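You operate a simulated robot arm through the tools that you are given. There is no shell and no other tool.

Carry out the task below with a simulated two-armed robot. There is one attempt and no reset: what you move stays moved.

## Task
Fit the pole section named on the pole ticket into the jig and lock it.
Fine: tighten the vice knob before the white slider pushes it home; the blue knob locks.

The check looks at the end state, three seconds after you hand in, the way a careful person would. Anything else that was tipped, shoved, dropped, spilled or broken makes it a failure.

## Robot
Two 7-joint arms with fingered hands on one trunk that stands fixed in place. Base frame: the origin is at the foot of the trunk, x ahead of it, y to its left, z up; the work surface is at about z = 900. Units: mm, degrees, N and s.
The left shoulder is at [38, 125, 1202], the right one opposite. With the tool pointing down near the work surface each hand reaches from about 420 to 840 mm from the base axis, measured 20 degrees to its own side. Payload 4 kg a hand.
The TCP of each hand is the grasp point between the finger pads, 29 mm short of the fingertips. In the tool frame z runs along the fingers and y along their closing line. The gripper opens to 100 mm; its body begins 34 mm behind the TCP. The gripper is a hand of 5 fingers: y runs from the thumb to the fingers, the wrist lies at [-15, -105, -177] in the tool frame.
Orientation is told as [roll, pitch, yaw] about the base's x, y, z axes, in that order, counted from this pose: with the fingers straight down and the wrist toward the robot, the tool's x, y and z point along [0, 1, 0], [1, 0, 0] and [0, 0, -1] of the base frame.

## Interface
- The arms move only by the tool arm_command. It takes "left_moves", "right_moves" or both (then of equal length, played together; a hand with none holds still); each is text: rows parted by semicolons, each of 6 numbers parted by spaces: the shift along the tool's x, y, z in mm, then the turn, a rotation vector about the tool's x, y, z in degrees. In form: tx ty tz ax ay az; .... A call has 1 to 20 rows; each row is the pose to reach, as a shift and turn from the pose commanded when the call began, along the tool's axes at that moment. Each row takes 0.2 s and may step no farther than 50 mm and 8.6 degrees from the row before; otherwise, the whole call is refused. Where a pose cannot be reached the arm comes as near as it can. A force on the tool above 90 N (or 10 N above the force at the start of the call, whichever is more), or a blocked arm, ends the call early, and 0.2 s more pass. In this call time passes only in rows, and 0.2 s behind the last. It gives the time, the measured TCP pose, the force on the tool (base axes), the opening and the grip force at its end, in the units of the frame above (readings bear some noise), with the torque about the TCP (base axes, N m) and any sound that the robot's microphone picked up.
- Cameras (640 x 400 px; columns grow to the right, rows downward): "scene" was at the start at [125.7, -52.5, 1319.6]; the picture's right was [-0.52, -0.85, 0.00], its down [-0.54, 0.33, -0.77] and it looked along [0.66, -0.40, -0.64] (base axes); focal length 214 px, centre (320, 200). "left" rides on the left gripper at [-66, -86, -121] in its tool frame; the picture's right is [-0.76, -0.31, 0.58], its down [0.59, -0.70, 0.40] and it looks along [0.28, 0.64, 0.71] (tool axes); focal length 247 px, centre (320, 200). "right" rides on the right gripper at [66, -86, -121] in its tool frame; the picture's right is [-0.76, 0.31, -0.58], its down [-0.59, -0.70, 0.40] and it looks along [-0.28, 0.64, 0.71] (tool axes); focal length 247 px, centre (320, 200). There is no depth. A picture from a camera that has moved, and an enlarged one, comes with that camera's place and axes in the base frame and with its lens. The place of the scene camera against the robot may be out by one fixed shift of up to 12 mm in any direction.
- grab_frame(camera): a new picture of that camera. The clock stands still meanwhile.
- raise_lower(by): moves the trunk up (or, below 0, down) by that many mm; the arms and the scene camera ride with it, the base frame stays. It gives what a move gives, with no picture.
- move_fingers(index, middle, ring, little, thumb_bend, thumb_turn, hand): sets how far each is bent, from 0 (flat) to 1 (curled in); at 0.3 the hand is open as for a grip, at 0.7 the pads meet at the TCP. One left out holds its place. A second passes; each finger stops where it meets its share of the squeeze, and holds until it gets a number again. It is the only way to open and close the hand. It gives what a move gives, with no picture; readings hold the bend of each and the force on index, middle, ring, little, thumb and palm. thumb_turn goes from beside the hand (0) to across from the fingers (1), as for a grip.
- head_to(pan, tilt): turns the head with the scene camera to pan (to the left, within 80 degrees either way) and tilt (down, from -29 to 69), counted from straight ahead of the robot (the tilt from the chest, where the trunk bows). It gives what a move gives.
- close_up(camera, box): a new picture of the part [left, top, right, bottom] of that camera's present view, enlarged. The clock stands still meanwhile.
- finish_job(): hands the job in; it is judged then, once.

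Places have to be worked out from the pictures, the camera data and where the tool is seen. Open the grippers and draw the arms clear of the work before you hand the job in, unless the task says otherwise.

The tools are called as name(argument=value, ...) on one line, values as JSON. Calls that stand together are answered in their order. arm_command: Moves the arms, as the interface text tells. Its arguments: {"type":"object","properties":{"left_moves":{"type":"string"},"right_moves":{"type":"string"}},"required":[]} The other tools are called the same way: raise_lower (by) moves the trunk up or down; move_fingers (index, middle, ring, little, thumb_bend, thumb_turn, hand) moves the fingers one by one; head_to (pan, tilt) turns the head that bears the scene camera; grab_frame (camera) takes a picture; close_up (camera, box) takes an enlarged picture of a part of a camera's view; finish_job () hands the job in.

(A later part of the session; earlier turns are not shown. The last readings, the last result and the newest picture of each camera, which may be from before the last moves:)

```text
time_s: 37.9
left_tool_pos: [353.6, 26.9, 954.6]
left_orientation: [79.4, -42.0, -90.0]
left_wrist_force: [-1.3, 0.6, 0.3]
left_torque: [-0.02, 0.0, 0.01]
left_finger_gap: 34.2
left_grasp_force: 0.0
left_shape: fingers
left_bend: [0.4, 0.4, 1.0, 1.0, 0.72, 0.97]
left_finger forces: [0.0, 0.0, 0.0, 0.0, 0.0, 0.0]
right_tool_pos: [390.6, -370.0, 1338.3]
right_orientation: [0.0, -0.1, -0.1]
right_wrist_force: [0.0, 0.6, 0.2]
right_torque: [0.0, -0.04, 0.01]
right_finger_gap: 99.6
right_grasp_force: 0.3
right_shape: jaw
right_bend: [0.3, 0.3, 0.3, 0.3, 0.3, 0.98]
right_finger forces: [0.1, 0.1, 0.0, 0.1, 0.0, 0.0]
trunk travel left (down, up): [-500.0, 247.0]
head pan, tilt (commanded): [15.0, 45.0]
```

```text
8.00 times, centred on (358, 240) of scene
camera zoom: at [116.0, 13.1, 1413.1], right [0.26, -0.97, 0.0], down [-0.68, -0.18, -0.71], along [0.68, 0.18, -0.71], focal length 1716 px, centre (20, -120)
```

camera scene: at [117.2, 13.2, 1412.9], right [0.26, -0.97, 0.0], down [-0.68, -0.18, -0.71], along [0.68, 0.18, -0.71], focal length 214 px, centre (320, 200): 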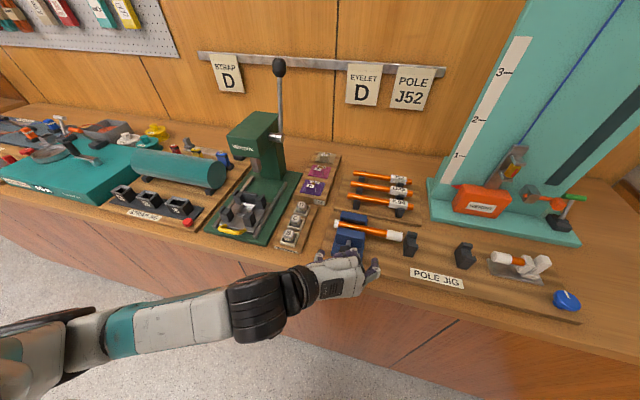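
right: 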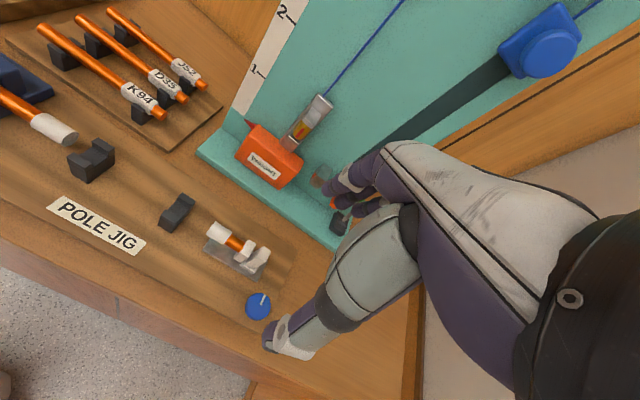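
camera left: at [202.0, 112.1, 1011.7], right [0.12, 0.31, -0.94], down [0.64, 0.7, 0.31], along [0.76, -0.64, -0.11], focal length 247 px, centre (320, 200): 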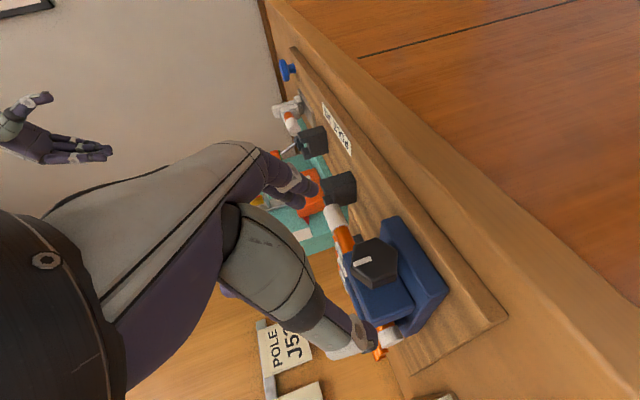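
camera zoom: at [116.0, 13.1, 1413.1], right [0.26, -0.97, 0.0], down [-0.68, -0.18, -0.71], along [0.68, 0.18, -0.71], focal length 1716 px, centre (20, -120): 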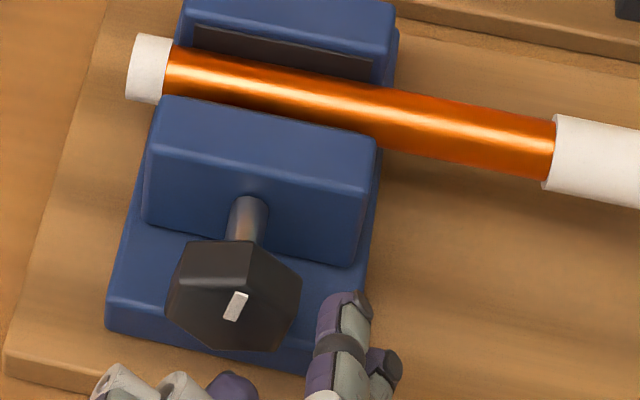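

The mark is back at about 20°, so I need a cleaner stroke. I'll grip nearer the fingertips so nothing reaches over the vice base, which allows a long stroke from −50° to +50°; first I set the hand on the axis, well in front of the knob.

arm_command(left_moves="2 1.5 -8.3 -0.7 0 -4; 4.1 2.9 -16.6 -1.4 0 -7.9")

move_fingers(hand="left", index=0.42, middle=0.42, thumb_bend=0.48)

grab_frame(camera="left")

close_up(camera="scene", box=[310, 220, 400, 290])

```text
time_s: 38.5
left_tool_pos: [338.6, 27.2, 958.5]
left_orientation: [78.8, -50.0, -89.7]
left_wrist_force: [0.0, 0.4, 0.2]
left_torque: [0.02, -0.01, 0.01]
left_finger_gap: 33.8
left_grasp_force: 0.1
left_shape: fingers
left_bend: [0.4, 0.4, 1.0, 1.0, 0.72, 0.97]
left_finger forces: [0.1, 0.1, 0.1, 0.1, 0.1, 0.1]
right_tool_pos: [394.7, -369.9, 1337.4]
right_orientation: [0.1, -0.1, -0.1]
right_wrist_force: [0.6, 1.1, 0.1]
right_torque: [0.02, 0.01, -0.01]
right_finger_gap: 99.6
right_grasp_force: 0.0
right_shape: jaw
right_bend: [0.3, 0.3, 0.3, 0.3, 0.3, 0.98]
right_finger forces: [0.0, 0.0, 0.0, 0.0, 0.0, 0.0]
trunk travel left (down, up): [-500.0, 247.0]
head pan, tilt (commanded): [15.0, 45.0]
```

```text
time_s: 39.5
left_tool_pos: [338.7, 27.7, 959.3]
left_orientation: [78.7, -50.0, -89.7]
left_wrist_force: [-0.1, -0.4, -0.3]
left_torque: [0.01, 0.01, 0.0]
left_finger_gap: 62.4
left_grasp_force: 0.2
left_shape: fingers
left_bend: [0.42, 0.42, 1.0, 1.0, 0.48, 0.97]
left_finger forces: [0.1, 0.1, 0.1, 0.1, 0.0, 0.0]
right_tool_pos: [395.2, -370.1, 1337.2]
right_orientation: [-0.1, 0.0, 0.0]
right_wrist_force: [0.3, 0.9, 0.6]
right_torque: [-0.04, -0.01, 0.04]
right_finger_gap: 99.9
right_grasp_force: 0.1
right_shape: jaw
right_bend: [0.3, 0.3, 0.3, 0.3, 0.3, 0.98]
right_finger forces: [0.0, 0.1, 0.0, 0.0, 0.1, 0.0]
trunk travel left (down, up): [-500.0, 247.0]
head pan, tilt (commanded): [15.0, 45.0]
```

```text
taken
camera left: at [208.5, 51.1, 868.4], right [0.42, -0.45, -0.78], down [0.5, 0.84, -0.22], along [0.76, -0.3, 0.58], focal length 247 px, centre (320, 200)
```

left: 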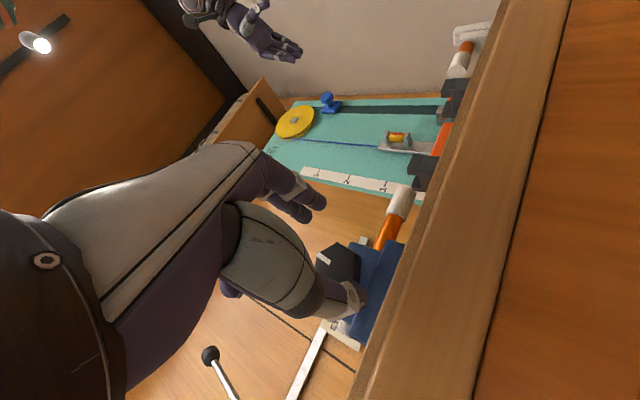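

```text
5.71 times, centred on (355, 255) of scene
camera zoom: at [118.1, 13.1, 1412.8], right [0.26, -0.97, 0.0], down [-0.68, -0.18, -0.71], along [0.68, 0.18, -0.71], focal length 1226 px, centre (120, -114)
```

zoom: 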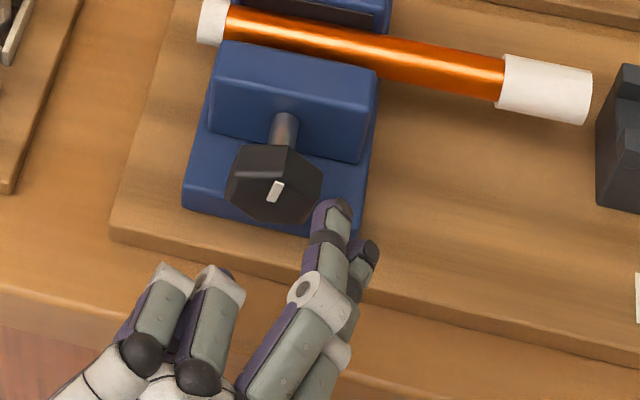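

Measured pose is [338.7, 27.5, 959]; I need about [375, 29.4, 961.7]. I'll advance straight along the axis in small rows and then close.

arm_command(left_moves="2.6 0.3 8.8 0 0 0; 5.2 0.5 17.6 0 0 0; 7.8 0.7 26.4 0 0 0; 10.3 0.9 35.1 0 0 0")

close_up(camera="scene", box=[310, 215, 400, 285])

close_up(camera="left", box=[230, 140, 430, 340])

```text
time_s: 40.5
left_tool_pos: [368.5, 28.6, 962.9]
left_orientation: [79.1, -50.1, -90.1]
left_wrist_force: [-51.5, 2.6, 4.7]
left_torque: [0.21, 1.58, 1.31]
left_finger_gap: 64.3
left_grasp_force: 25.7
left_shape: fingers
left_bend: [0.42, 0.42, 1.0, 1.0, 0.42, 0.97]
left_finger forces: [0.1, 0.0, 0.0, 0.2, 51.7, 0.0]
right_tool_pos: [388.1, -369.1, 1338.9]
right_orientation: [0.0, -0.3, 0.0]
right_wrist_force: [0.9, -0.1, 0.8]
right_torque: [-0.04, 0.03, -0.02]
right_finger_gap: 99.8
right_grasp_force: 0.1
right_shape: jaw
right_bend: [0.3, 0.3, 0.3, 0.3, 0.3, 0.98]
right_finger forces: [0.1, 0.0, 0.0, 0.0, 0.0, 0.0]
trunk travel left (down, up): [-500.0, 247.0]
head pan, tilt (commanded): [15.0, 45.0]
```

```text
5.71 times, centred on (355, 250) of scene
camera zoom: at [111.2, 13.7, 1413.4], right [0.26, -0.97, 0.0], down [-0.68, -0.18, -0.71], along [0.69, 0.18, -0.7], focal length 1226 px, centre (120, -86)
```

zoom: 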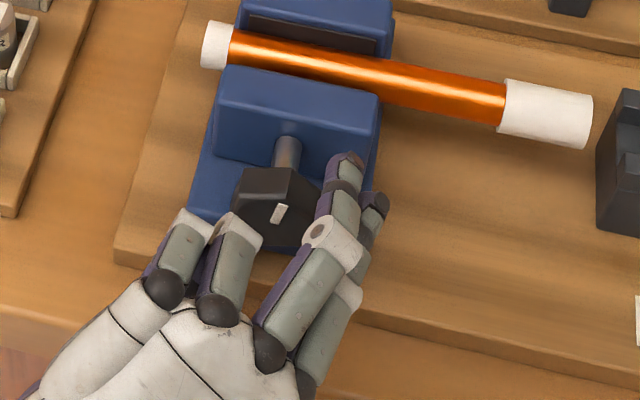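

```text
2.00 times, centred on (330, 240) of left
camera zoom: at [238.1, 52.2, 871.6], right [0.42, -0.46, -0.78], down [0.5, 0.84, -0.22], along [0.75, -0.3, 0.58], focal length 494 px, centre (300, 120)
```

zoom: 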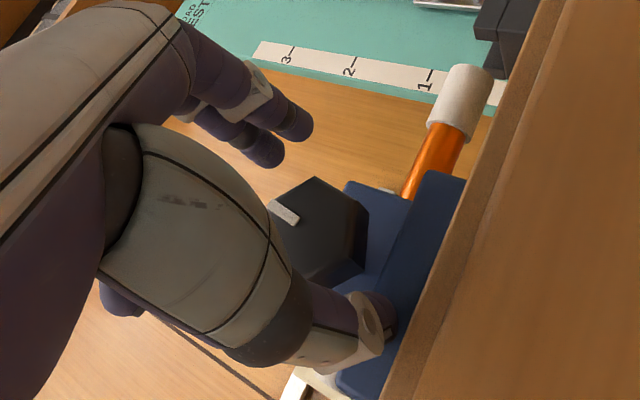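

The thumb is again pressing on the base front at this steep roll. I'll back off along −x and return to +10° roll, where the flats are also aligned and both sides stay clear of the base.

arm_command(left_moves="-2 0 -10 0 0 0; -4.7 0 -23 0 0 0; -7.8 0 -39.2 0 0 0; -7.8 0 -39.2 1.68 0 8.4; -7.8 0 -39.2 3.37 0 16.8; -7.8 0 -39.2 5.05 0 25.2; -7.8 0 -39.2 6.74 0 33.6; -7.8 0 -39.2 8.42 0 42; -7.8 0 -39.2 10.1 0 50.4; -7.8 0 -39.2 11.8 0 58.8")

move_fingers(hand="left", index=0.4, middle=0.4, thumb_bend=0.44)

close_up(camera="left", box=[230, 140, 430, 340])

close_up(camera="scene", box=[325, 215, 390, 265])

```text
time_s: 42.7
left_tool_pos: [334.8, 29.2, 962.7]
left_orientation: [78.8, 10.2, -89.5]
left_wrist_force: [-0.4, -0.8, -0.2]
left_torque: [-0.01, 0.02, 0.03]
left_finger_gap: 62.4
left_grasp_force: 0.0
left_shape: fingers
left_bend: [0.42, 0.42, 1.0, 1.0, 0.48, 0.98]
left_finger forces: [0.0, 0.0, 0.0, 0.0, 0.1, 0.0]
right_tool_pos: [394.8, -370.5, 1336.3]
right_orientation: [0.0, 0.0, -0.1]
right_wrist_force: [0.1, -0.6, -0.2]
right_torque: [-0.03, -0.01, -0.02]
right_finger_gap: 99.8
right_grasp_force: 0.1
right_shape: jaw
right_bend: [0.3, 0.3, 0.3, 0.3, 0.3, 0.98]
right_finger forces: [0.1, 0.1, 0.0, 0.0, 0.1, 0.0]
trunk travel left (down, up): [-500.0, 247.0]
head pan, tilt (commanded): [15.0, 45.0]
```

```text
time_s: 43.7
left_tool_pos: [334.1, 28.1, 961.5]
left_orientation: [78.8, 10.1, -89.5]
left_wrist_force: [-0.4, -0.8, 0.5]
left_torque: [0.03, 0.01, 0.0]
left_finger_gap: 69.6
left_grasp_force: 0.1
left_shape: fingers
left_bend: [0.4, 0.4, 1.0, 1.0, 0.44, 0.98]
left_finger forces: [0.0, 0.0, 0.0, 0.1, 0.1, 0.0]
right_tool_pos: [393.5, -370.5, 1337.4]
right_orientation: [0.0, 0.0, -0.2]
right_wrist_force: [0.7, -0.1, 0.1]
right_torque: [0.02, 0.01, 0.02]
right_finger_gap: 99.8
right_grasp_force: 0.1
right_shape: jaw
right_bend: [0.3, 0.3, 0.3, 0.3, 0.3, 0.98]
right_finger forces: [0.1, 0.1, 0.1, 0.0, 0.0, 0.0]
trunk travel left (down, up): [-500.0, 247.0]
head pan, tilt (commanded): [15.0, 45.0]
```

```text
2.00 times, centred on (330, 240) of left
camera zoom: at [204.2, 120.6, 937.7], right [0.41, 0.45, -0.79], down [0.5, 0.61, 0.61], along [0.76, -0.65, 0.02], focal length 494 px, centre (300, 120)
```

zoom: 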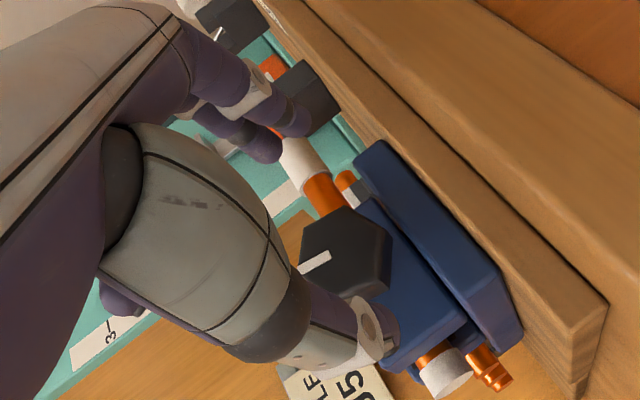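

```text
8.00 times, centred on (358, 240) of scene
camera zoom: at [118.1, 13.2, 1412.8], right [0.26, -0.97, 0.0], down [-0.68, -0.18, -0.71], along [0.68, 0.18, -0.71], focal length 1716 px, centre (20, -120)
```

zoom: 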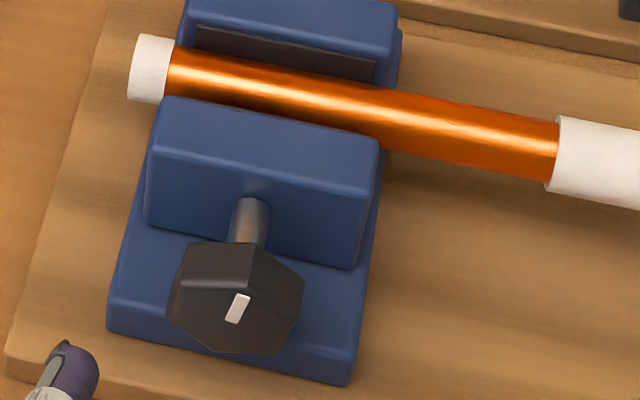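

Mark is at about 20°, the hand aligned with the flats at +10° roll. I'll advance on the axis and close on the flats as in the good stroke.

arm_command(left_moves="1.6 -0.6 10 0 0 0; 3.2 -1.2 20 0 0 0; 4.8 -1.8 30 0 0 0; 6.4 -2.4 40 0 0 0; 8 -2.9 49 0 0 0")

move_fingers(hand="left", index=0.62, middle=0.62, thumb_bend=0.72)

move_fingers(hand="left", index=0.7, middle=0.7, thumb_bend=0.8)

close_up(camera="left", box=[230, 140, 430, 340])

```text
time_s: 44.9
left_tool_pos: [384.5, 33.1, 960.9]
left_orientation: [78.8, 10.0, -89.4]
left_wrist_force: [-1.0, 0.2, 0.4]
left_torque: [-0.02, -0.01, 0.01]
left_finger_gap: 69.8
left_grasp_force: 0.7
left_shape: fingers
left_bend: [0.4, 0.4, 1.0, 1.0, 0.44, 0.98]
left_finger forces: [0.4, 0.0, 0.0, 0.1, 0.1, 0.0]
right_tool_pos: [394.8, -370.2, 1337.2]
right_orientation: [0.0, -0.1, -0.1]
right_wrist_force: [-0.7, 0.6, 1.0]
right_torque: [0.01, 0.02, -0.02]
right_finger_gap: 99.8
right_grasp_force: 0.1
right_shape: jaw
right_bend: [0.3, 0.3, 0.3, 0.3, 0.3, 0.98]
right_finger forces: [0.0, 0.0, 0.0, 0.0, 0.0, 0.1]
trunk travel left (down, up): [-500.0, 247.0]
head pan, tilt (commanded): [15.0, 45.0]
```

```text
time_s: 45.9
left_tool_pos: [385.9, 31.8, 960.5]
left_orientation: [78.7, 10.0, -89.5]
left_wrist_force: [1.5, -3.4, -0.6]
left_torque: [0.02, 0.0, -0.05]
left_finger_gap: 29.3
left_grasp_force: 8.9
left_shape: fingers
left_bend: [0.56, 0.58, 1.0, 1.0, 0.65, 0.97]
left_finger forces: [7.1, 3.8, 0.1, 0.0, 7.3, 0.1]
right_tool_pos: [395.1, -370.6, 1336.7]
right_orientation: [0.0, 0.0, -0.1]
right_wrist_force: [-0.3, 0.5, 0.5]
right_torque: [0.0, -0.01, 0.03]
right_finger_gap: 99.9
right_grasp_force: 0.0
right_shape: jaw
right_bend: [0.3, 0.3, 0.3, 0.3, 0.3, 0.98]
right_finger forces: [0.0, 0.0, 0.0, 0.0, 0.1, 0.0]
trunk travel left (down, up): [-500.0, 247.0]
head pan, tilt (commanded): [15.0, 45.0]
```

```text
time_s: 46.9
left_tool_pos: [385.0, 33.3, 959.5]
left_orientation: [78.8, 10.1, -89.5]
left_wrist_force: [4.0, -4.6, 1.7]
left_torque: [-0.01, -0.08, -0.17]
left_finger_gap: 27.0
left_grasp_force: 17.0
left_shape: fingers
left_bend: [0.56, 0.6, 1.0, 1.0, 0.64, 0.96]
left_finger forces: [9.3, 8.5, 0.1, 0.2, 15.8, 0.0]
right_tool_pos: [394.6, -371.2, 1336.6]
right_orientation: [0.0, 0.0, -0.1]
right_wrist_force: [-1.0, 0.1, -0.3]
right_torque: [0.02, 0.04, 0.0]
right_finger_gap: 99.7
right_grasp_force: 0.1
right_shape: jaw
right_bend: [0.3, 0.3, 0.3, 0.3, 0.3, 0.98]
right_finger forces: [0.0, 0.0, 0.1, 0.0, 0.0, 0.0]
trunk travel left (down, up): [-500.0, 247.0]
head pan, tilt (commanded): [15.0, 45.0]
```

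```text
2.00 times, centred on (330, 240) of left
camera zoom: at [254.6, 123.7, 936.5], right [0.41, 0.45, -0.79], down [0.5, 0.61, 0.61], along [0.76, -0.65, 0.03], focal length 494 px, centre (300, 120)
```

zoom: 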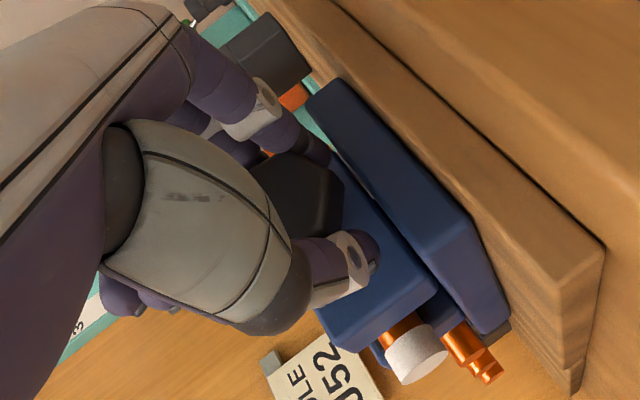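

The grip is balanced at 17 N. I'll turn 16° clockwise and look at the torque.

arm_command(left_moves="0 -0.3 0 1.55 0 7.85; 0.1 -0.7 0 3.1 0 15.7")

arm_command(left_moves="0 -0.3 0 1.55 0 7.85")

close_up(camera="scene", box=[325, 215, 390, 265])

```text
time_s: 47.5
left_tool_pos: [386.5, 32.5, 962.2]
left_orientation: [78.9, 25.9, -89.6]
left_wrist_force: [8.9, -10.7, 5.4]
left_torque: [-0.42, -0.2, -0.37]
left_finger_gap: 27.3
left_grasp_force: 25.6
left_shape: fingers
left_bend: [0.55, 0.61, 1.0, 1.0, 0.64, 0.95]
left_finger forces: [25.5, 9.4, 0.1, 0.0, 16.1, 0.0]
right_tool_pos: [395.3, -371.5, 1336.3]
right_orientation: [0.0, -0.1, -0.2]
right_wrist_force: [0.8, 1.7, -0.2]
right_torque: [0.02, -0.01, 0.01]
right_finger_gap: 99.5
right_grasp_force: 0.1
right_shape: jaw
right_bend: [0.3, 0.3, 0.3, 0.3, 0.3, 0.98]
right_finger forces: [0.1, 0.1, 0.1, 0.0, 0.1, 0.0]
trunk travel left (down, up): [-500.0, 247.0]
head pan, tilt (commanded): [15.0, 45.0]
```

```text
time_s: 47.9
left_tool_pos: [385.2, 32.2, 963.5]
left_orientation: [79.2, 33.9, -89.7]
left_wrist_force: [11.5, -14.8, 9.2]
left_torque: [-0.86, -0.27, -0.54]
left_finger_gap: 28.2
left_grasp_force: 35.3
left_shape: fingers
left_bend: [0.55, 0.61, 1.0, 1.0, 0.64, 0.93]
left_finger forces: [43.4, 10.2, 0.0, 0.1, 17.5, 0.1]
right_tool_pos: [396.1, -372.0, 1335.4]
right_orientation: [0.1, -0.1, -0.2]
right_wrist_force: [-0.5, -0.1, -0.2]
right_torque: [0.0, 0.02, 0.0]
right_finger_gap: 100.0
right_grasp_force: 0.0
right_shape: jaw
right_bend: [0.3, 0.3, 0.3, 0.3, 0.3, 0.98]
right_finger forces: [0.1, 0.0, 0.0, 0.0, 0.0, 0.1]
trunk travel left (down, up): [-500.0, 247.0]
head pan, tilt (commanded): [15.0, 45.0]
```

```text
8.00 times, centred on (358, 240) of scene
camera zoom: at [118.9, 11.0, 1412.8], right [0.26, -0.97, 0.0], down [-0.68, -0.18, -0.71], along [0.68, 0.18, -0.71], focal length 1716 px, centre (20, -120)
```

zoom: 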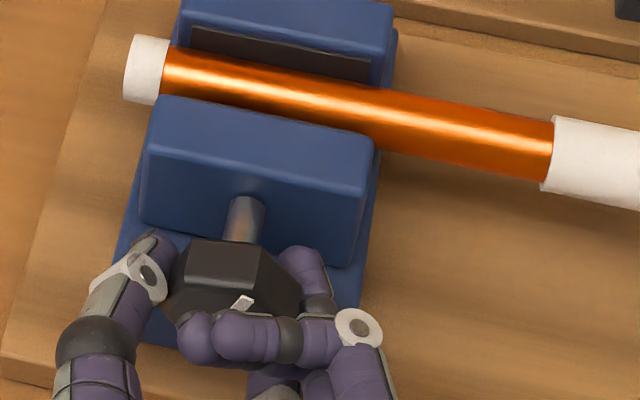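

The knob turned to about 41° on the mark with the torque rising steadily (−0.86 N·m), which suggests the jaws begin to clamp. I'll hold this grip and bring the right hand, turned, over the jig so its camera can inspect the jaw gap.

arm_command(right_moves="24 3 16 0 0 -8.2; 48 5 32 0 0 -16.4; 71 8 48 0 0 -24.6; 95 11 64 0 0 -32.8; 119 13 80 0 0 -41; 143 16 96 0 0 -49.2; 167 18 112 0 0 -57.4; 191 21 128 0 0 -65.6; 214 24 144 0 0 -73.8; 238 26 160 0 0 -82; 262 29 177 0 0 -90")

grab_frame(camera="right")

```text
time_s: 50.3
left_tool_pos: [385.5, 32.4, 962.8]
left_orientation: [78.9, 33.8, -89.7]
left_wrist_force: [17.5, -16.4, 16.7]
left_torque: [-0.91, -0.52, -0.39]
left_finger_gap: 27.8
left_grasp_force: 37.9
left_shape: fingers
left_bend: [0.55, 0.61, 1.0, 1.0, 0.64, 0.94]
left_finger forces: [47.3, 11.5, 0.1, 0.1, 17.0, 0.0]
right_tool_pos: [424.8, -108.2, 1158.3]
right_orientation: [0.0, -0.2, 89.8]
right_wrist_force: [0.4, 0.1, 0.6]
right_torque: [-0.02, 0.02, 0.02]
right_finger_gap: 99.7
right_grasp_force: 0.0
right_shape: jaw
right_bend: [0.3, 0.3, 0.3, 0.3, 0.3, 0.98]
right_finger forces: [0.0, 0.0, 0.0, 0.0, 0.0, 0.0]
trunk travel left (down, up): [-500.0, 247.0]
head pan, tilt (commanded): [15.0, 45.0]
```

```text
taken
camera right: at [360.6, -195.4, 1279.9], right [0.76, 0.3, 0.58], down [0.59, -0.7, -0.4], along [0.28, 0.64, -0.71], focal length 247 px, centre (320, 200)
```

right: 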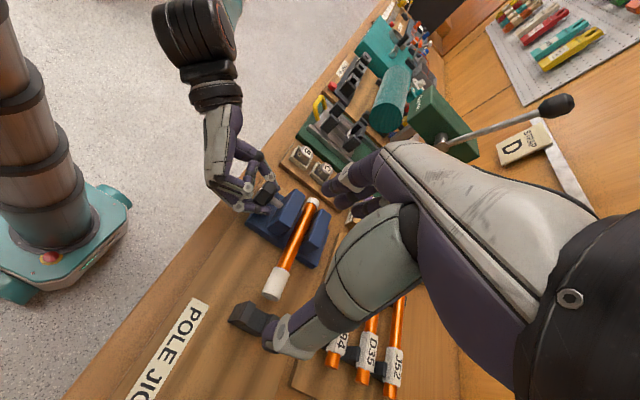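

Good view of the vice from the right side. I'll zoom in on the jaws and the hand gripping the knob.

close_up(camera="right", box=[240, 170, 340, 280])

close_up(camera="right", box=[200, 130, 300, 240])

```text
3.64 times, centred on (290, 225) of right
camera zoom: at [360.6, -195.4, 1279.9], right [0.76, 0.3, 0.58], down [0.59, -0.7, -0.4], along [0.28, 0.64, -0.71], focal length 898 px, centre (429, 109)
```

zoom: 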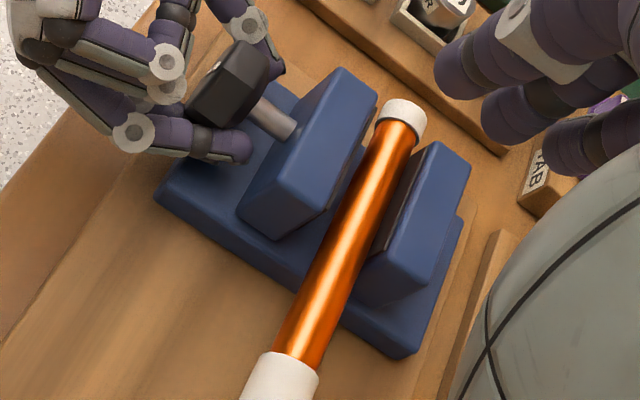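

```text
3.64 times, centred on (250, 185) of right
camera zoom: at [360.6, -195.4, 1279.9], right [0.76, 0.3, 0.58], down [0.59, -0.7, -0.4], along [0.28, 0.64, -0.71], focal length 898 px, centre (574, 254)
```

zoom: 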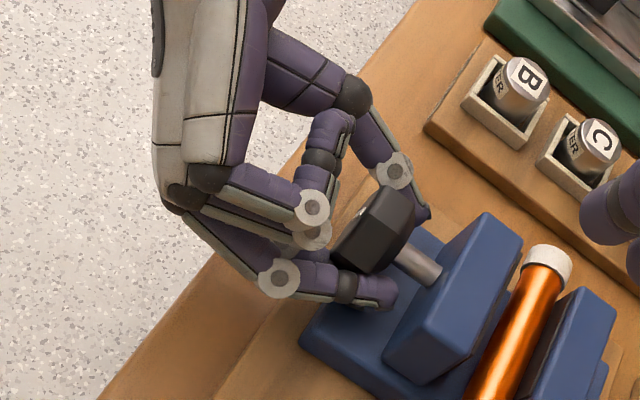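

There may still be a gap between the front jaw and the pole. I'll zoom much closer on the jaws.

close_up(camera="right", box=[295, 190, 375, 240])

close_up(camera="right", box=[285, 185, 335, 230])

```text
8.00 times, centred on (335, 215) of right
camera zoom: at [360.6, -195.4, 1279.9], right [0.76, 0.3, 0.58], down [0.59, -0.7, -0.4], along [0.28, 0.64, -0.71], focal length 1976 px, centre (200, 80)
```

zoom: 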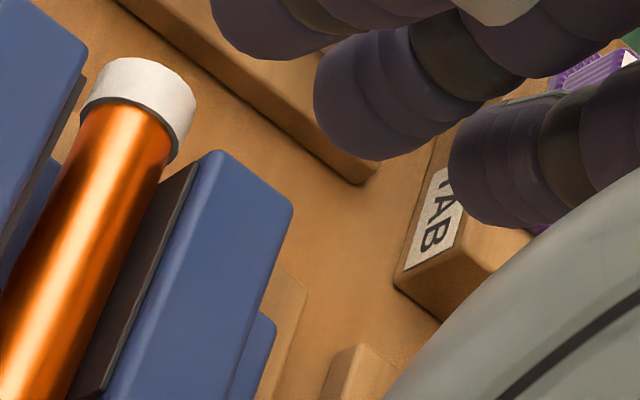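

```text
8.89 times, centred on (310, 208) of right
camera zoom: at [360.6, -195.4, 1279.9], right [0.76, 0.3, 0.58], down [0.59, -0.7, -0.4], along [0.28, 0.64, -0.71], focal length 2195 px, centre (409, 133)
```

zoom: 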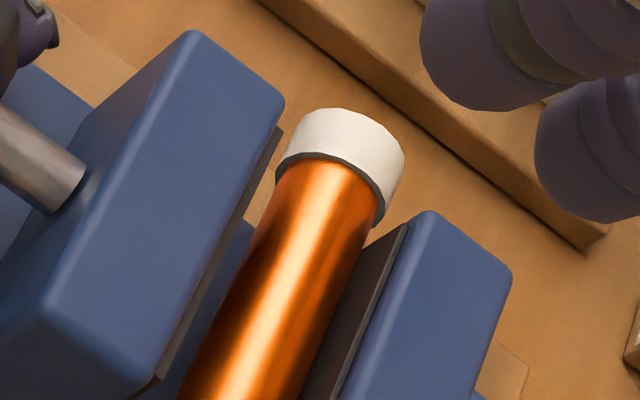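

The front jaw still stands about 5 mm off the pole, so the vice is not tight yet. I'll turn 10° more while watching the jaw from this fixed camera to learn how it moves per degree.

arm_command(left_moves="0 -0.2 0 0.97 0 4.9; 0.1 -0.4 0 1.94 0 9.8")

close_up(camera="right", box=[285, 185, 335, 230])

close_up(camera="right", box=[240, 165, 300, 225])

```text
time_s: 50.9
left_tool_pos: [385.8, 29.8, 963.3]
left_orientation: [79.1, 43.8, -89.6]
left_wrist_force: [16.0, -22.0, 19.2]
left_torque: [-1.41, -0.49, -0.65]
left_finger_gap: 29.0
left_grasp_force: 50.0
left_shape: fingers
left_bend: [0.55, 0.63, 1.0, 1.0, 0.65, 0.92]
left_finger forces: [70.2, 11.5, 0.0, 0.0, 18.6, 0.1]
right_tool_pos: [424.6, -110.7, 1158.3]
right_orientation: [-0.1, 0.0, 89.9]
right_wrist_force: [-0.1, 0.3, -0.7]
right_torque: [0.01, -0.04, 0.03]
right_finger_gap: 99.9
right_grasp_force: 0.1
right_shape: jaw
right_bend: [0.3, 0.3, 0.3, 0.3, 0.3, 0.98]
right_finger forces: [0.1, 0.0, 0.1, 0.0, 0.0, 0.1]
trunk travel left (down, up): [-500.0, 247.0]
head pan, tilt (commanded): [15.0, 45.0]
```

```text
8.89 times, centred on (310, 208) of right
camera zoom: at [360.0, -196.7, 1279.9], right [0.76, 0.3, 0.58], down [0.59, -0.7, -0.4], along [0.28, 0.64, -0.71], focal length 2195 px, centre (409, 133)
```

zoom: 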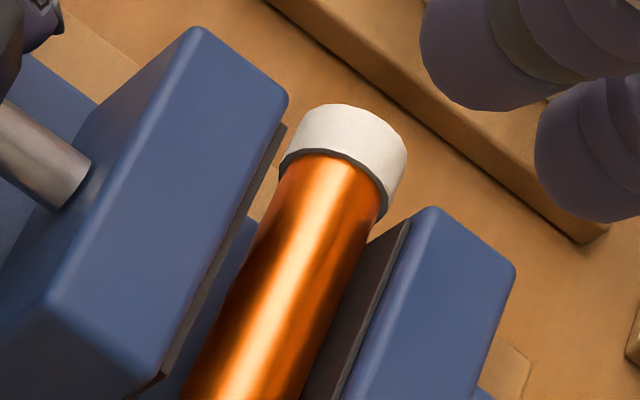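

```text
6.67 times, centred on (270, 195) of right
camera zoom: at [360.0, -196.7, 1279.9], right [0.76, 0.3, 0.58], down [0.59, -0.7, -0.4], along [0.28, 0.64, -0.71], focal length 1646 px, centre (653, 233)
```

zoom: 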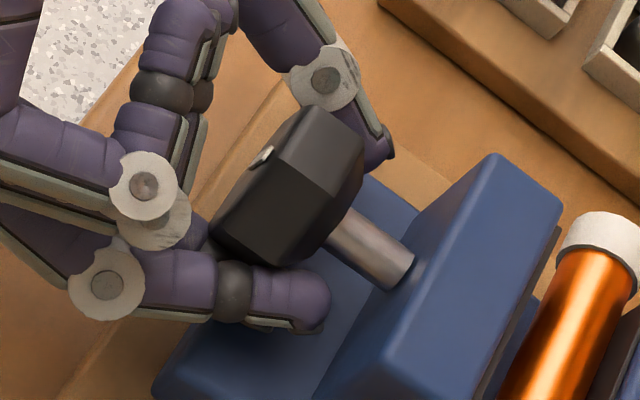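

The jaw did not visibly move for 10°. I'll check the mark angle at this moment and look at the index finger near the base more closely.

close_up(camera="scene", box=[335, 225, 375, 255])

close_up(camera="right", box=[255, 185, 295, 220])

```text
13.33 times, centred on (355, 240) of scene
camera zoom: at [118.8, 10.1, 1412.8], right [0.26, -0.97, 0.0], down [-0.68, -0.18, -0.71], along [0.68, 0.18, -0.71], focal length 2860 px, centre (-147, -333)
```

zoom: 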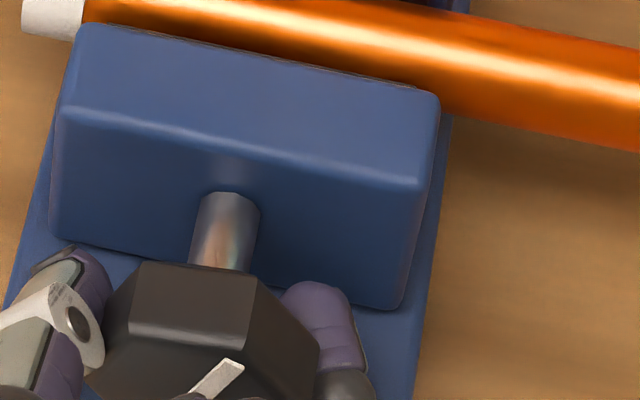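

```text
11.43 times, centred on (275, 202) of right
camera zoom: at [360.0, -196.7, 1279.9], right [0.76, 0.3, 0.58], down [0.59, -0.7, -0.4], along [0.28, 0.64, -0.71], focal length 2823 px, centre (834, 171)
```

zoom: 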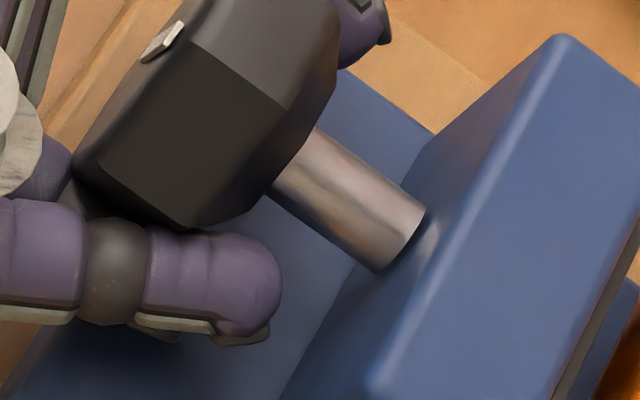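

Clockwise meets rising resistance while the jaw does not move, and the knob slips back easily. I'll test the other sense gently from this same grip, reading the torque on the way back to level.

arm_command(left_moves="0 0.35 0 -1.63 0 -8.25; 0 0.7 0 -3.26 0 -16.5; 0.1 1.05 0 -4.9 0 -24.7; 0.2 1.4 0 -6.5 0 -33")

close_up(camera="scene", box=[330, 220, 380, 260])

arm_command(left_moves="0 0.35 0 -1.63 0 -8.25; 0 0.7 0 -3.26 0 -16.5; 0.1 1.05 0 -4.9 0 -24.7")

close_up(camera="scene", box=[330, 220, 380, 260])

close_up(camera="right", box=[285, 185, 335, 230])

```text
time_s: 51.9
left_tool_pos: [384.4, 34.0, 960.1]
left_orientation: [78.4, 10.5, -89.6]
left_wrist_force: [6.0, -5.1, 5.1]
left_torque: [0.0, -0.12, -0.03]
left_finger_gap: 25.8
left_grasp_force: 16.0
left_shape: fingers
left_bend: [0.56, 0.59, 1.0, 1.0, 0.63, 0.97]
left_finger forces: [8.5, 10.5, 0.0, 0.0, 13.6, 0.0]
right_tool_pos: [423.7, -108.7, 1157.2]
right_orientation: [0.0, -0.1, 89.8]
right_wrist_force: [0.5, 0.0, 0.4]
right_torque: [-0.01, -0.01, 0.02]
right_finger_gap: 99.9
right_grasp_force: 0.2
right_shape: jaw
right_bend: [0.3, 0.3, 0.3, 0.3, 0.3, 0.98]
right_finger forces: [0.0, 0.0, 0.1, 0.0, 0.1, 0.1]
trunk travel left (down, up): [-500.0, 247.0]
head pan, tilt (commanded): [15.0, 45.0]
```

```text
10.00 times, centred on (355, 240) of scene
camera zoom: at [119.4, 12.3, 1412.6], right [0.26, -0.97, 0.0], down [-0.68, -0.18, -0.71], along [0.68, 0.18, -0.71], focal length 2145 px, centre (-30, -200)
```

zoom: 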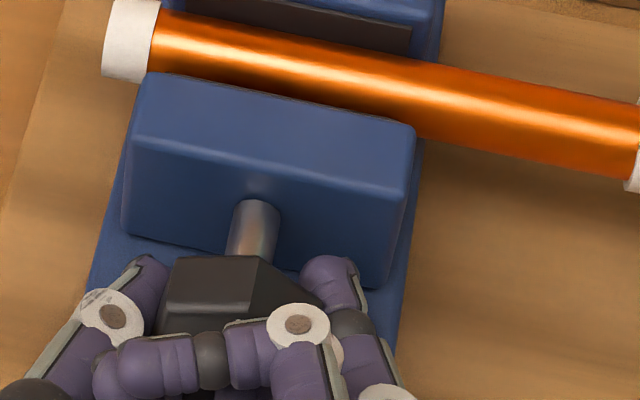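

```text
time_s: 52.7
left_tool_pos: [383.8, 32.6, 955.2]
left_orientation: [78.3, -14.6, -89.3]
left_wrist_force: [-0.3, -2.8, -16.2]
left_torque: [0.6, 0.22, -0.08]
left_finger_gap: 22.1
left_grasp_force: 18.2
left_shape: fingers
left_bend: [0.59, 0.59, 1.0, 1.0, 0.61, 0.98]
left_finger forces: [12.4, 10.0, 0.0, 0.1, 13.9, 0.1]
right_tool_pos: [425.2, -108.1, 1157.9]
right_orientation: [0.2, 0.0, 89.8]
right_wrist_force: [0.4, -0.4, -0.8]
right_torque: [0.01, 0.03, -0.01]
right_finger_gap: 99.9
right_grasp_force: 0.1
right_shape: jaw
right_bend: [0.3, 0.3, 0.3, 0.3, 0.3, 0.98]
right_finger forces: [0.0, 0.1, 0.0, 0.0, 0.0, 0.0]
trunk travel left (down, up): [-500.0, 247.0]
head pan, tilt (commanded): [15.0, 45.0]
```

```text
10.00 times, centred on (355, 240) of scene
camera zoom: at [119.3, 12.2, 1412.4], right [0.26, -0.97, 0.0], down [-0.68, -0.18, -0.71], along [0.68, 0.18, -0.71], focal length 2145 px, centre (-30, -200)
```

zoom: 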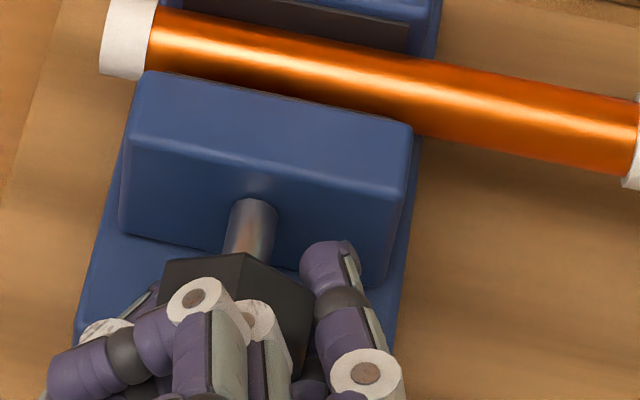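

```text
8.89 times, centred on (310, 208) of right
camera zoom: at [361.2, -194.3, 1279.8], right [0.76, 0.3, 0.58], down [0.59, -0.7, -0.4], along [0.28, 0.64, -0.71], focal length 2195 px, centre (409, 133)
```

zoom: 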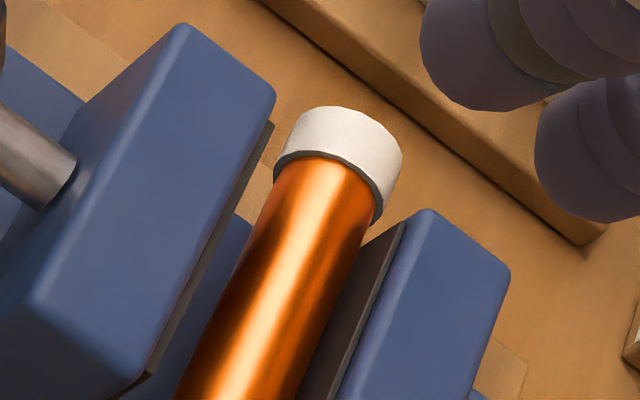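

Comparing frames, turning back counter-clockwise moved the front jaw about 1 mm away from the pole, so clockwise does close the vice, and it needs roughly another 80–90°. I'll open the hand in place and read the free pose before re-aligning at +10° for a firmer grip.

move_fingers(hand="left", index=0.42, middle=0.42, thumb_bend=0.46)

close_up(camera="scene", box=[330, 220, 380, 260])

close_up(camera="left", box=[230, 140, 430, 340])

close_up(camera="right", box=[240, 165, 300, 225])

```text
time_s: 53.7
left_tool_pos: [384.1, 31.5, 960.7]
left_orientation: [78.8, -14.8, -89.5]
left_wrist_force: [-0.1, -0.7, 0.8]
left_torque: [0.02, -0.01, 0.0]
left_finger_gap: 64.5
left_grasp_force: 0.1
left_shape: fingers
left_bend: [0.42, 0.42, 1.0, 1.0, 0.46, 0.98]
left_finger forces: [0.0, 0.0, 0.0, 0.0, 0.2, 0.1]
right_tool_pos: [423.5, -108.5, 1158.3]
right_orientation: [-0.1, 0.0, 89.8]
right_wrist_force: [0.2, -0.2, 0.3]
right_torque: [0.03, -0.01, -0.02]
right_finger_gap: 100.0
right_grasp_force: 0.0
right_shape: jaw
right_bend: [0.3, 0.3, 0.3, 0.3, 0.3, 0.98]
right_finger forces: [0.1, 0.1, 0.0, 0.0, 0.1, 0.0]
trunk travel left (down, up): [-500.0, 247.0]
head pan, tilt (commanded): [15.0, 45.0]
```

```text
10.00 times, centred on (355, 240) of scene
camera zoom: at [118.4, 13.2, 1412.8], right [0.26, -0.97, 0.0], down [-0.68, -0.18, -0.71], along [0.68, 0.18, -0.71], focal length 2145 px, centre (-30, -200)
```

zoom: 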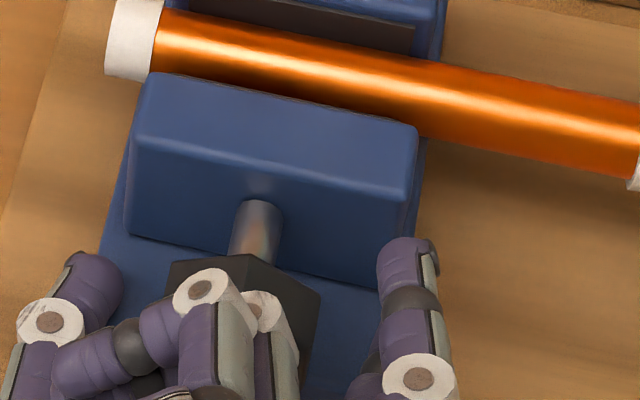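

```text
2.00 times, centred on (330, 240) of left
camera zoom: at [253.9, 104.2, 899.7], right [0.42, 0.08, -0.9], down [0.5, 0.81, 0.3], along [0.76, -0.58, 0.3], focal length 494 px, centre (300, 120)
```

zoom: 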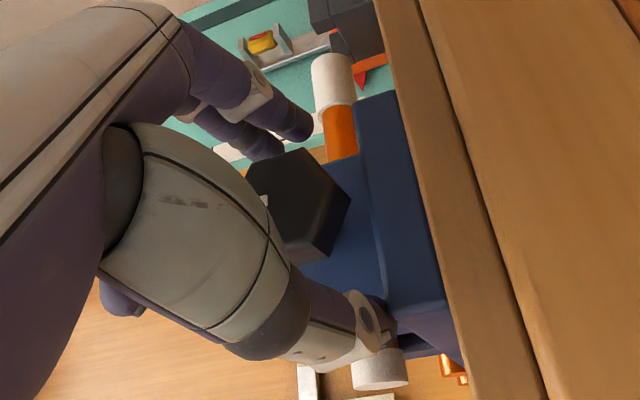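

```text
6.67 times, centred on (270, 195) of right
camera zoom: at [359.7, -193.8, 1280.6], right [0.76, 0.3, 0.58], down [0.59, -0.7, -0.4], along [0.28, 0.64, -0.71], focal length 1646 px, centre (653, 233)
```

zoom: 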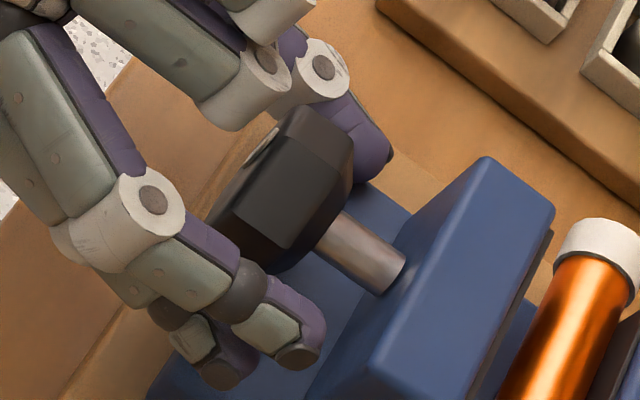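

The TCP is right on the axis and the knob is near its starting angle. I'll rotate the open hand in place to +5° to align with the flats, then grip in two stages, more firmly.

arm_command(left_moves="0 -0.3 0 1.3 0 6.5; 0.1 -0.6 0 2.6 0 13; 0.1 -0.8 0 3.9 0 19.6")

move_fingers(hand="left", index=0.62, middle=0.62, thumb_bend=0.72)

move_fingers(hand="left", index=0.78, middle=0.78, thumb_bend=0.9)

close_up(camera="right", box=[240, 165, 300, 225])

```text
time_s: 54.5
left_tool_pos: [384.8, 33.7, 960.6]
left_orientation: [78.7, 5.4, -89.5]
left_wrist_force: [0.4, 0.8, 0.4]
left_torque: [0.01, -0.01, 0.0]
left_finger_gap: 64.5
left_grasp_force: 0.0
left_shape: fingers
left_bend: [0.42, 0.42, 1.0, 1.0, 0.46, 0.98]
left_finger forces: [0.0, 0.0, 0.1, 0.0, 0.0, 0.0]
right_tool_pos: [422.7, -107.3, 1159.3]
right_orientation: [0.0, -0.1, 89.8]
right_wrist_force: [-0.4, 0.9, 0.0]
right_torque: [0.01, 0.0, -0.01]
right_finger_gap: 100.1
right_grasp_force: 0.1
right_shape: jaw
right_bend: [0.3, 0.3, 0.3, 0.3, 0.3, 0.98]
right_finger forces: [0.0, 0.0, 0.0, 0.1, 0.1, 0.0]
trunk travel left (down, up): [-500.0, 247.0]
head pan, tilt (commanded): [15.0, 45.0]
```

```text
time_s: 55.5
left_tool_pos: [384.5, 32.8, 959.8]
left_orientation: [78.8, 5.2, -89.5]
left_wrist_force: [1.6, -3.6, -0.6]
left_torque: [0.06, -0.02, -0.03]
left_finger_gap: 29.4
left_grasp_force: 9.5
left_shape: fingers
left_bend: [0.55, 0.58, 1.0, 1.0, 0.65, 0.97]
left_finger forces: [7.5, 3.7, 0.1, 0.0, 7.5, 0.1]
right_tool_pos: [424.1, -107.4, 1158.1]
right_orientation: [0.0, 0.0, 89.8]
right_wrist_force: [0.4, 0.2, 0.5]
right_torque: [-0.01, 0.01, 0.01]
right_finger_gap: 99.8
right_grasp_force: 0.0
right_shape: jaw
right_bend: [0.3, 0.3, 0.3, 0.3, 0.3, 0.98]
right_finger forces: [0.0, 0.0, 0.1, 0.1, 0.0, 0.0]
trunk travel left (down, up): [-500.0, 247.0]
head pan, tilt (commanded): [15.0, 45.0]
```

```text
time_s: 56.5
left_tool_pos: [387.0, 33.5, 960.5]
left_orientation: [78.7, 5.1, -89.5]
left_wrist_force: [8.6, 1.1, 1.5]
left_torque: [0.16, -0.03, -0.16]
left_finger_gap: 24.2
left_grasp_force: 21.0
left_shape: fingers
left_bend: [0.49, 0.56, 1.0, 1.0, 0.61, 0.96]
left_finger forces: [9.4, 10.5, 0.0, 0.0, 21.6, 0.0]
right_tool_pos: [426.3, -107.7, 1158.6]
right_orientation: [0.2, 0.0, 89.9]
right_wrist_force: [-0.1, 1.0, -0.4]
right_torque: [0.0, -0.01, 0.0]
right_finger_gap: 99.8
right_grasp_force: 0.1
right_shape: jaw
right_bend: [0.3, 0.3, 0.3, 0.3, 0.3, 0.98]
right_finger forces: [0.0, 0.1, 0.0, 0.0, 0.0, 0.0]
trunk travel left (down, up): [-500.0, 247.0]
head pan, tilt (commanded): [15.0, 45.0]
```

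```text
6.67 times, centred on (270, 195) of right
camera zoom: at [361.8, -193.6, 1280.2], right [0.76, 0.31, 0.58], down [0.59, -0.7, -0.4], along [0.28, 0.64, -0.71], focal length 1646 px, centre (653, 233)
```

zoom: 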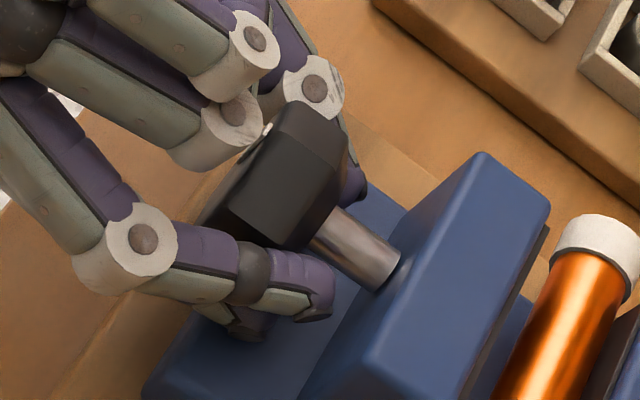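

The grip force saturates near 21 N, which should do. This time I'll rotate purely about the TCP with no sideways compensation to avoid loading the index, by 30° in total.

arm_command(left_moves="0 0 0 1.47 0 7.4; 0 0 0 2.94 0 14.7")

arm_command(left_moves="0 0 0 1.47 0 7.4; 0 0 0 2.94 0 14.7")

close_up(camera="right", box=[240, 165, 300, 225])

close_up(camera="right", box=[285, 185, 335, 230])

close_up(camera="scene", box=[330, 220, 380, 260])

```text
time_s: 57.1
left_tool_pos: [386.9, 32.9, 962.5]
left_orientation: [79.0, 20.2, -89.3]
left_wrist_force: [21.4, -4.2, 6.0]
left_torque: [-0.3, -0.23, -0.12]
left_finger_gap: 23.9
left_grasp_force: 25.3
left_shape: fingers
left_bend: [0.49, 0.57, 1.0, 1.0, 0.61, 0.95]
left_finger forces: [16.0, 12.6, 0.1, 0.0, 21.7, 0.0]
right_tool_pos: [425.2, -108.7, 1159.0]
right_orientation: [0.1, 0.0, 90.0]
right_wrist_force: [-0.7, 0.3, -0.2]
right_torque: [0.0, -0.02, -0.02]
right_finger_gap: 99.9
right_grasp_force: 0.0
right_shape: jaw
right_bend: [0.3, 0.3, 0.3, 0.3, 0.3, 0.98]
right_finger forces: [0.1, 0.0, 0.1, 0.0, 0.0, 0.0]
trunk travel left (down, up): [-500.0, 247.0]
head pan, tilt (commanded): [15.0, 45.0]
```

```text
time_s: 57.7
left_tool_pos: [387.3, 31.4, 962.9]
left_orientation: [79.3, 35.1, -89.4]
left_wrist_force: [23.4, -8.8, 17.1]
left_torque: [-0.97, -0.51, -0.45]
left_finger_gap: 25.3
left_grasp_force: 44.0
left_shape: fingers
left_bend: [0.49, 0.58, 1.0, 1.0, 0.63, 0.92]
left_finger forces: [50.9, 13.6, 0.0, 0.0, 24.3, 0.1]
right_tool_pos: [426.2, -109.7, 1158.1]
right_orientation: [0.1, 0.0, 89.8]
right_wrist_force: [0.2, -0.1, -1.0]
right_torque: [0.0, -0.02, 0.0]
right_finger_gap: 99.6
right_grasp_force: 0.0
right_shape: jaw
right_bend: [0.3, 0.3, 0.3, 0.3, 0.3, 0.98]
right_finger forces: [0.1, 0.0, 0.0, 0.0, 0.0, 0.0]
trunk travel left (down, up): [-500.0, 247.0]
head pan, tilt (commanded): [15.0, 45.0]
```

```text
6.67 times, centred on (270, 195) of right
camera zoom: at [361.1, -195.5, 1279.9], right [0.76, 0.3, 0.58], down [0.59, -0.7, -0.4], along [0.28, 0.64, -0.71], focal length 1646 px, centre (653, 233)
```

zoom: 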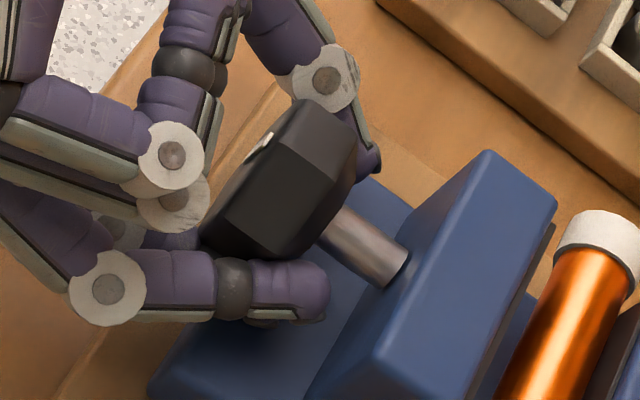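

```text
8.89 times, centred on (310, 208) of right
camera zoom: at [361.1, -195.5, 1279.9], right [0.76, 0.3, 0.58], down [0.59, -0.7, -0.4], along [0.28, 0.64, -0.71], focal length 2195 px, centre (409, 133)
```

zoom: 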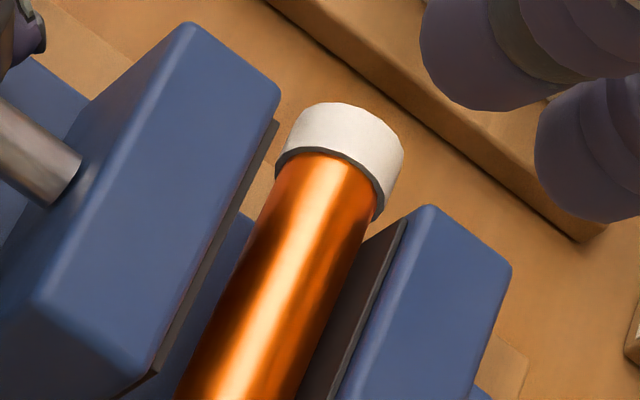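

```text
10.00 times, centred on (355, 240) of scene
camera zoom: at [120.1, 11.6, 1412.7], right [0.26, -0.97, 0.0], down [-0.68, -0.18, -0.71], along [0.68, 0.18, -0.71], focal length 2145 px, centre (-30, -200)
```

zoom: 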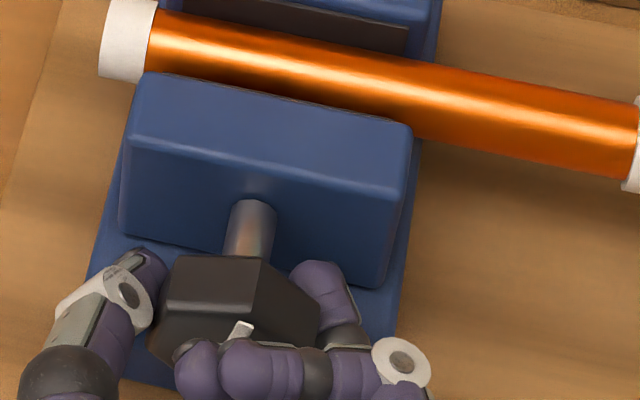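

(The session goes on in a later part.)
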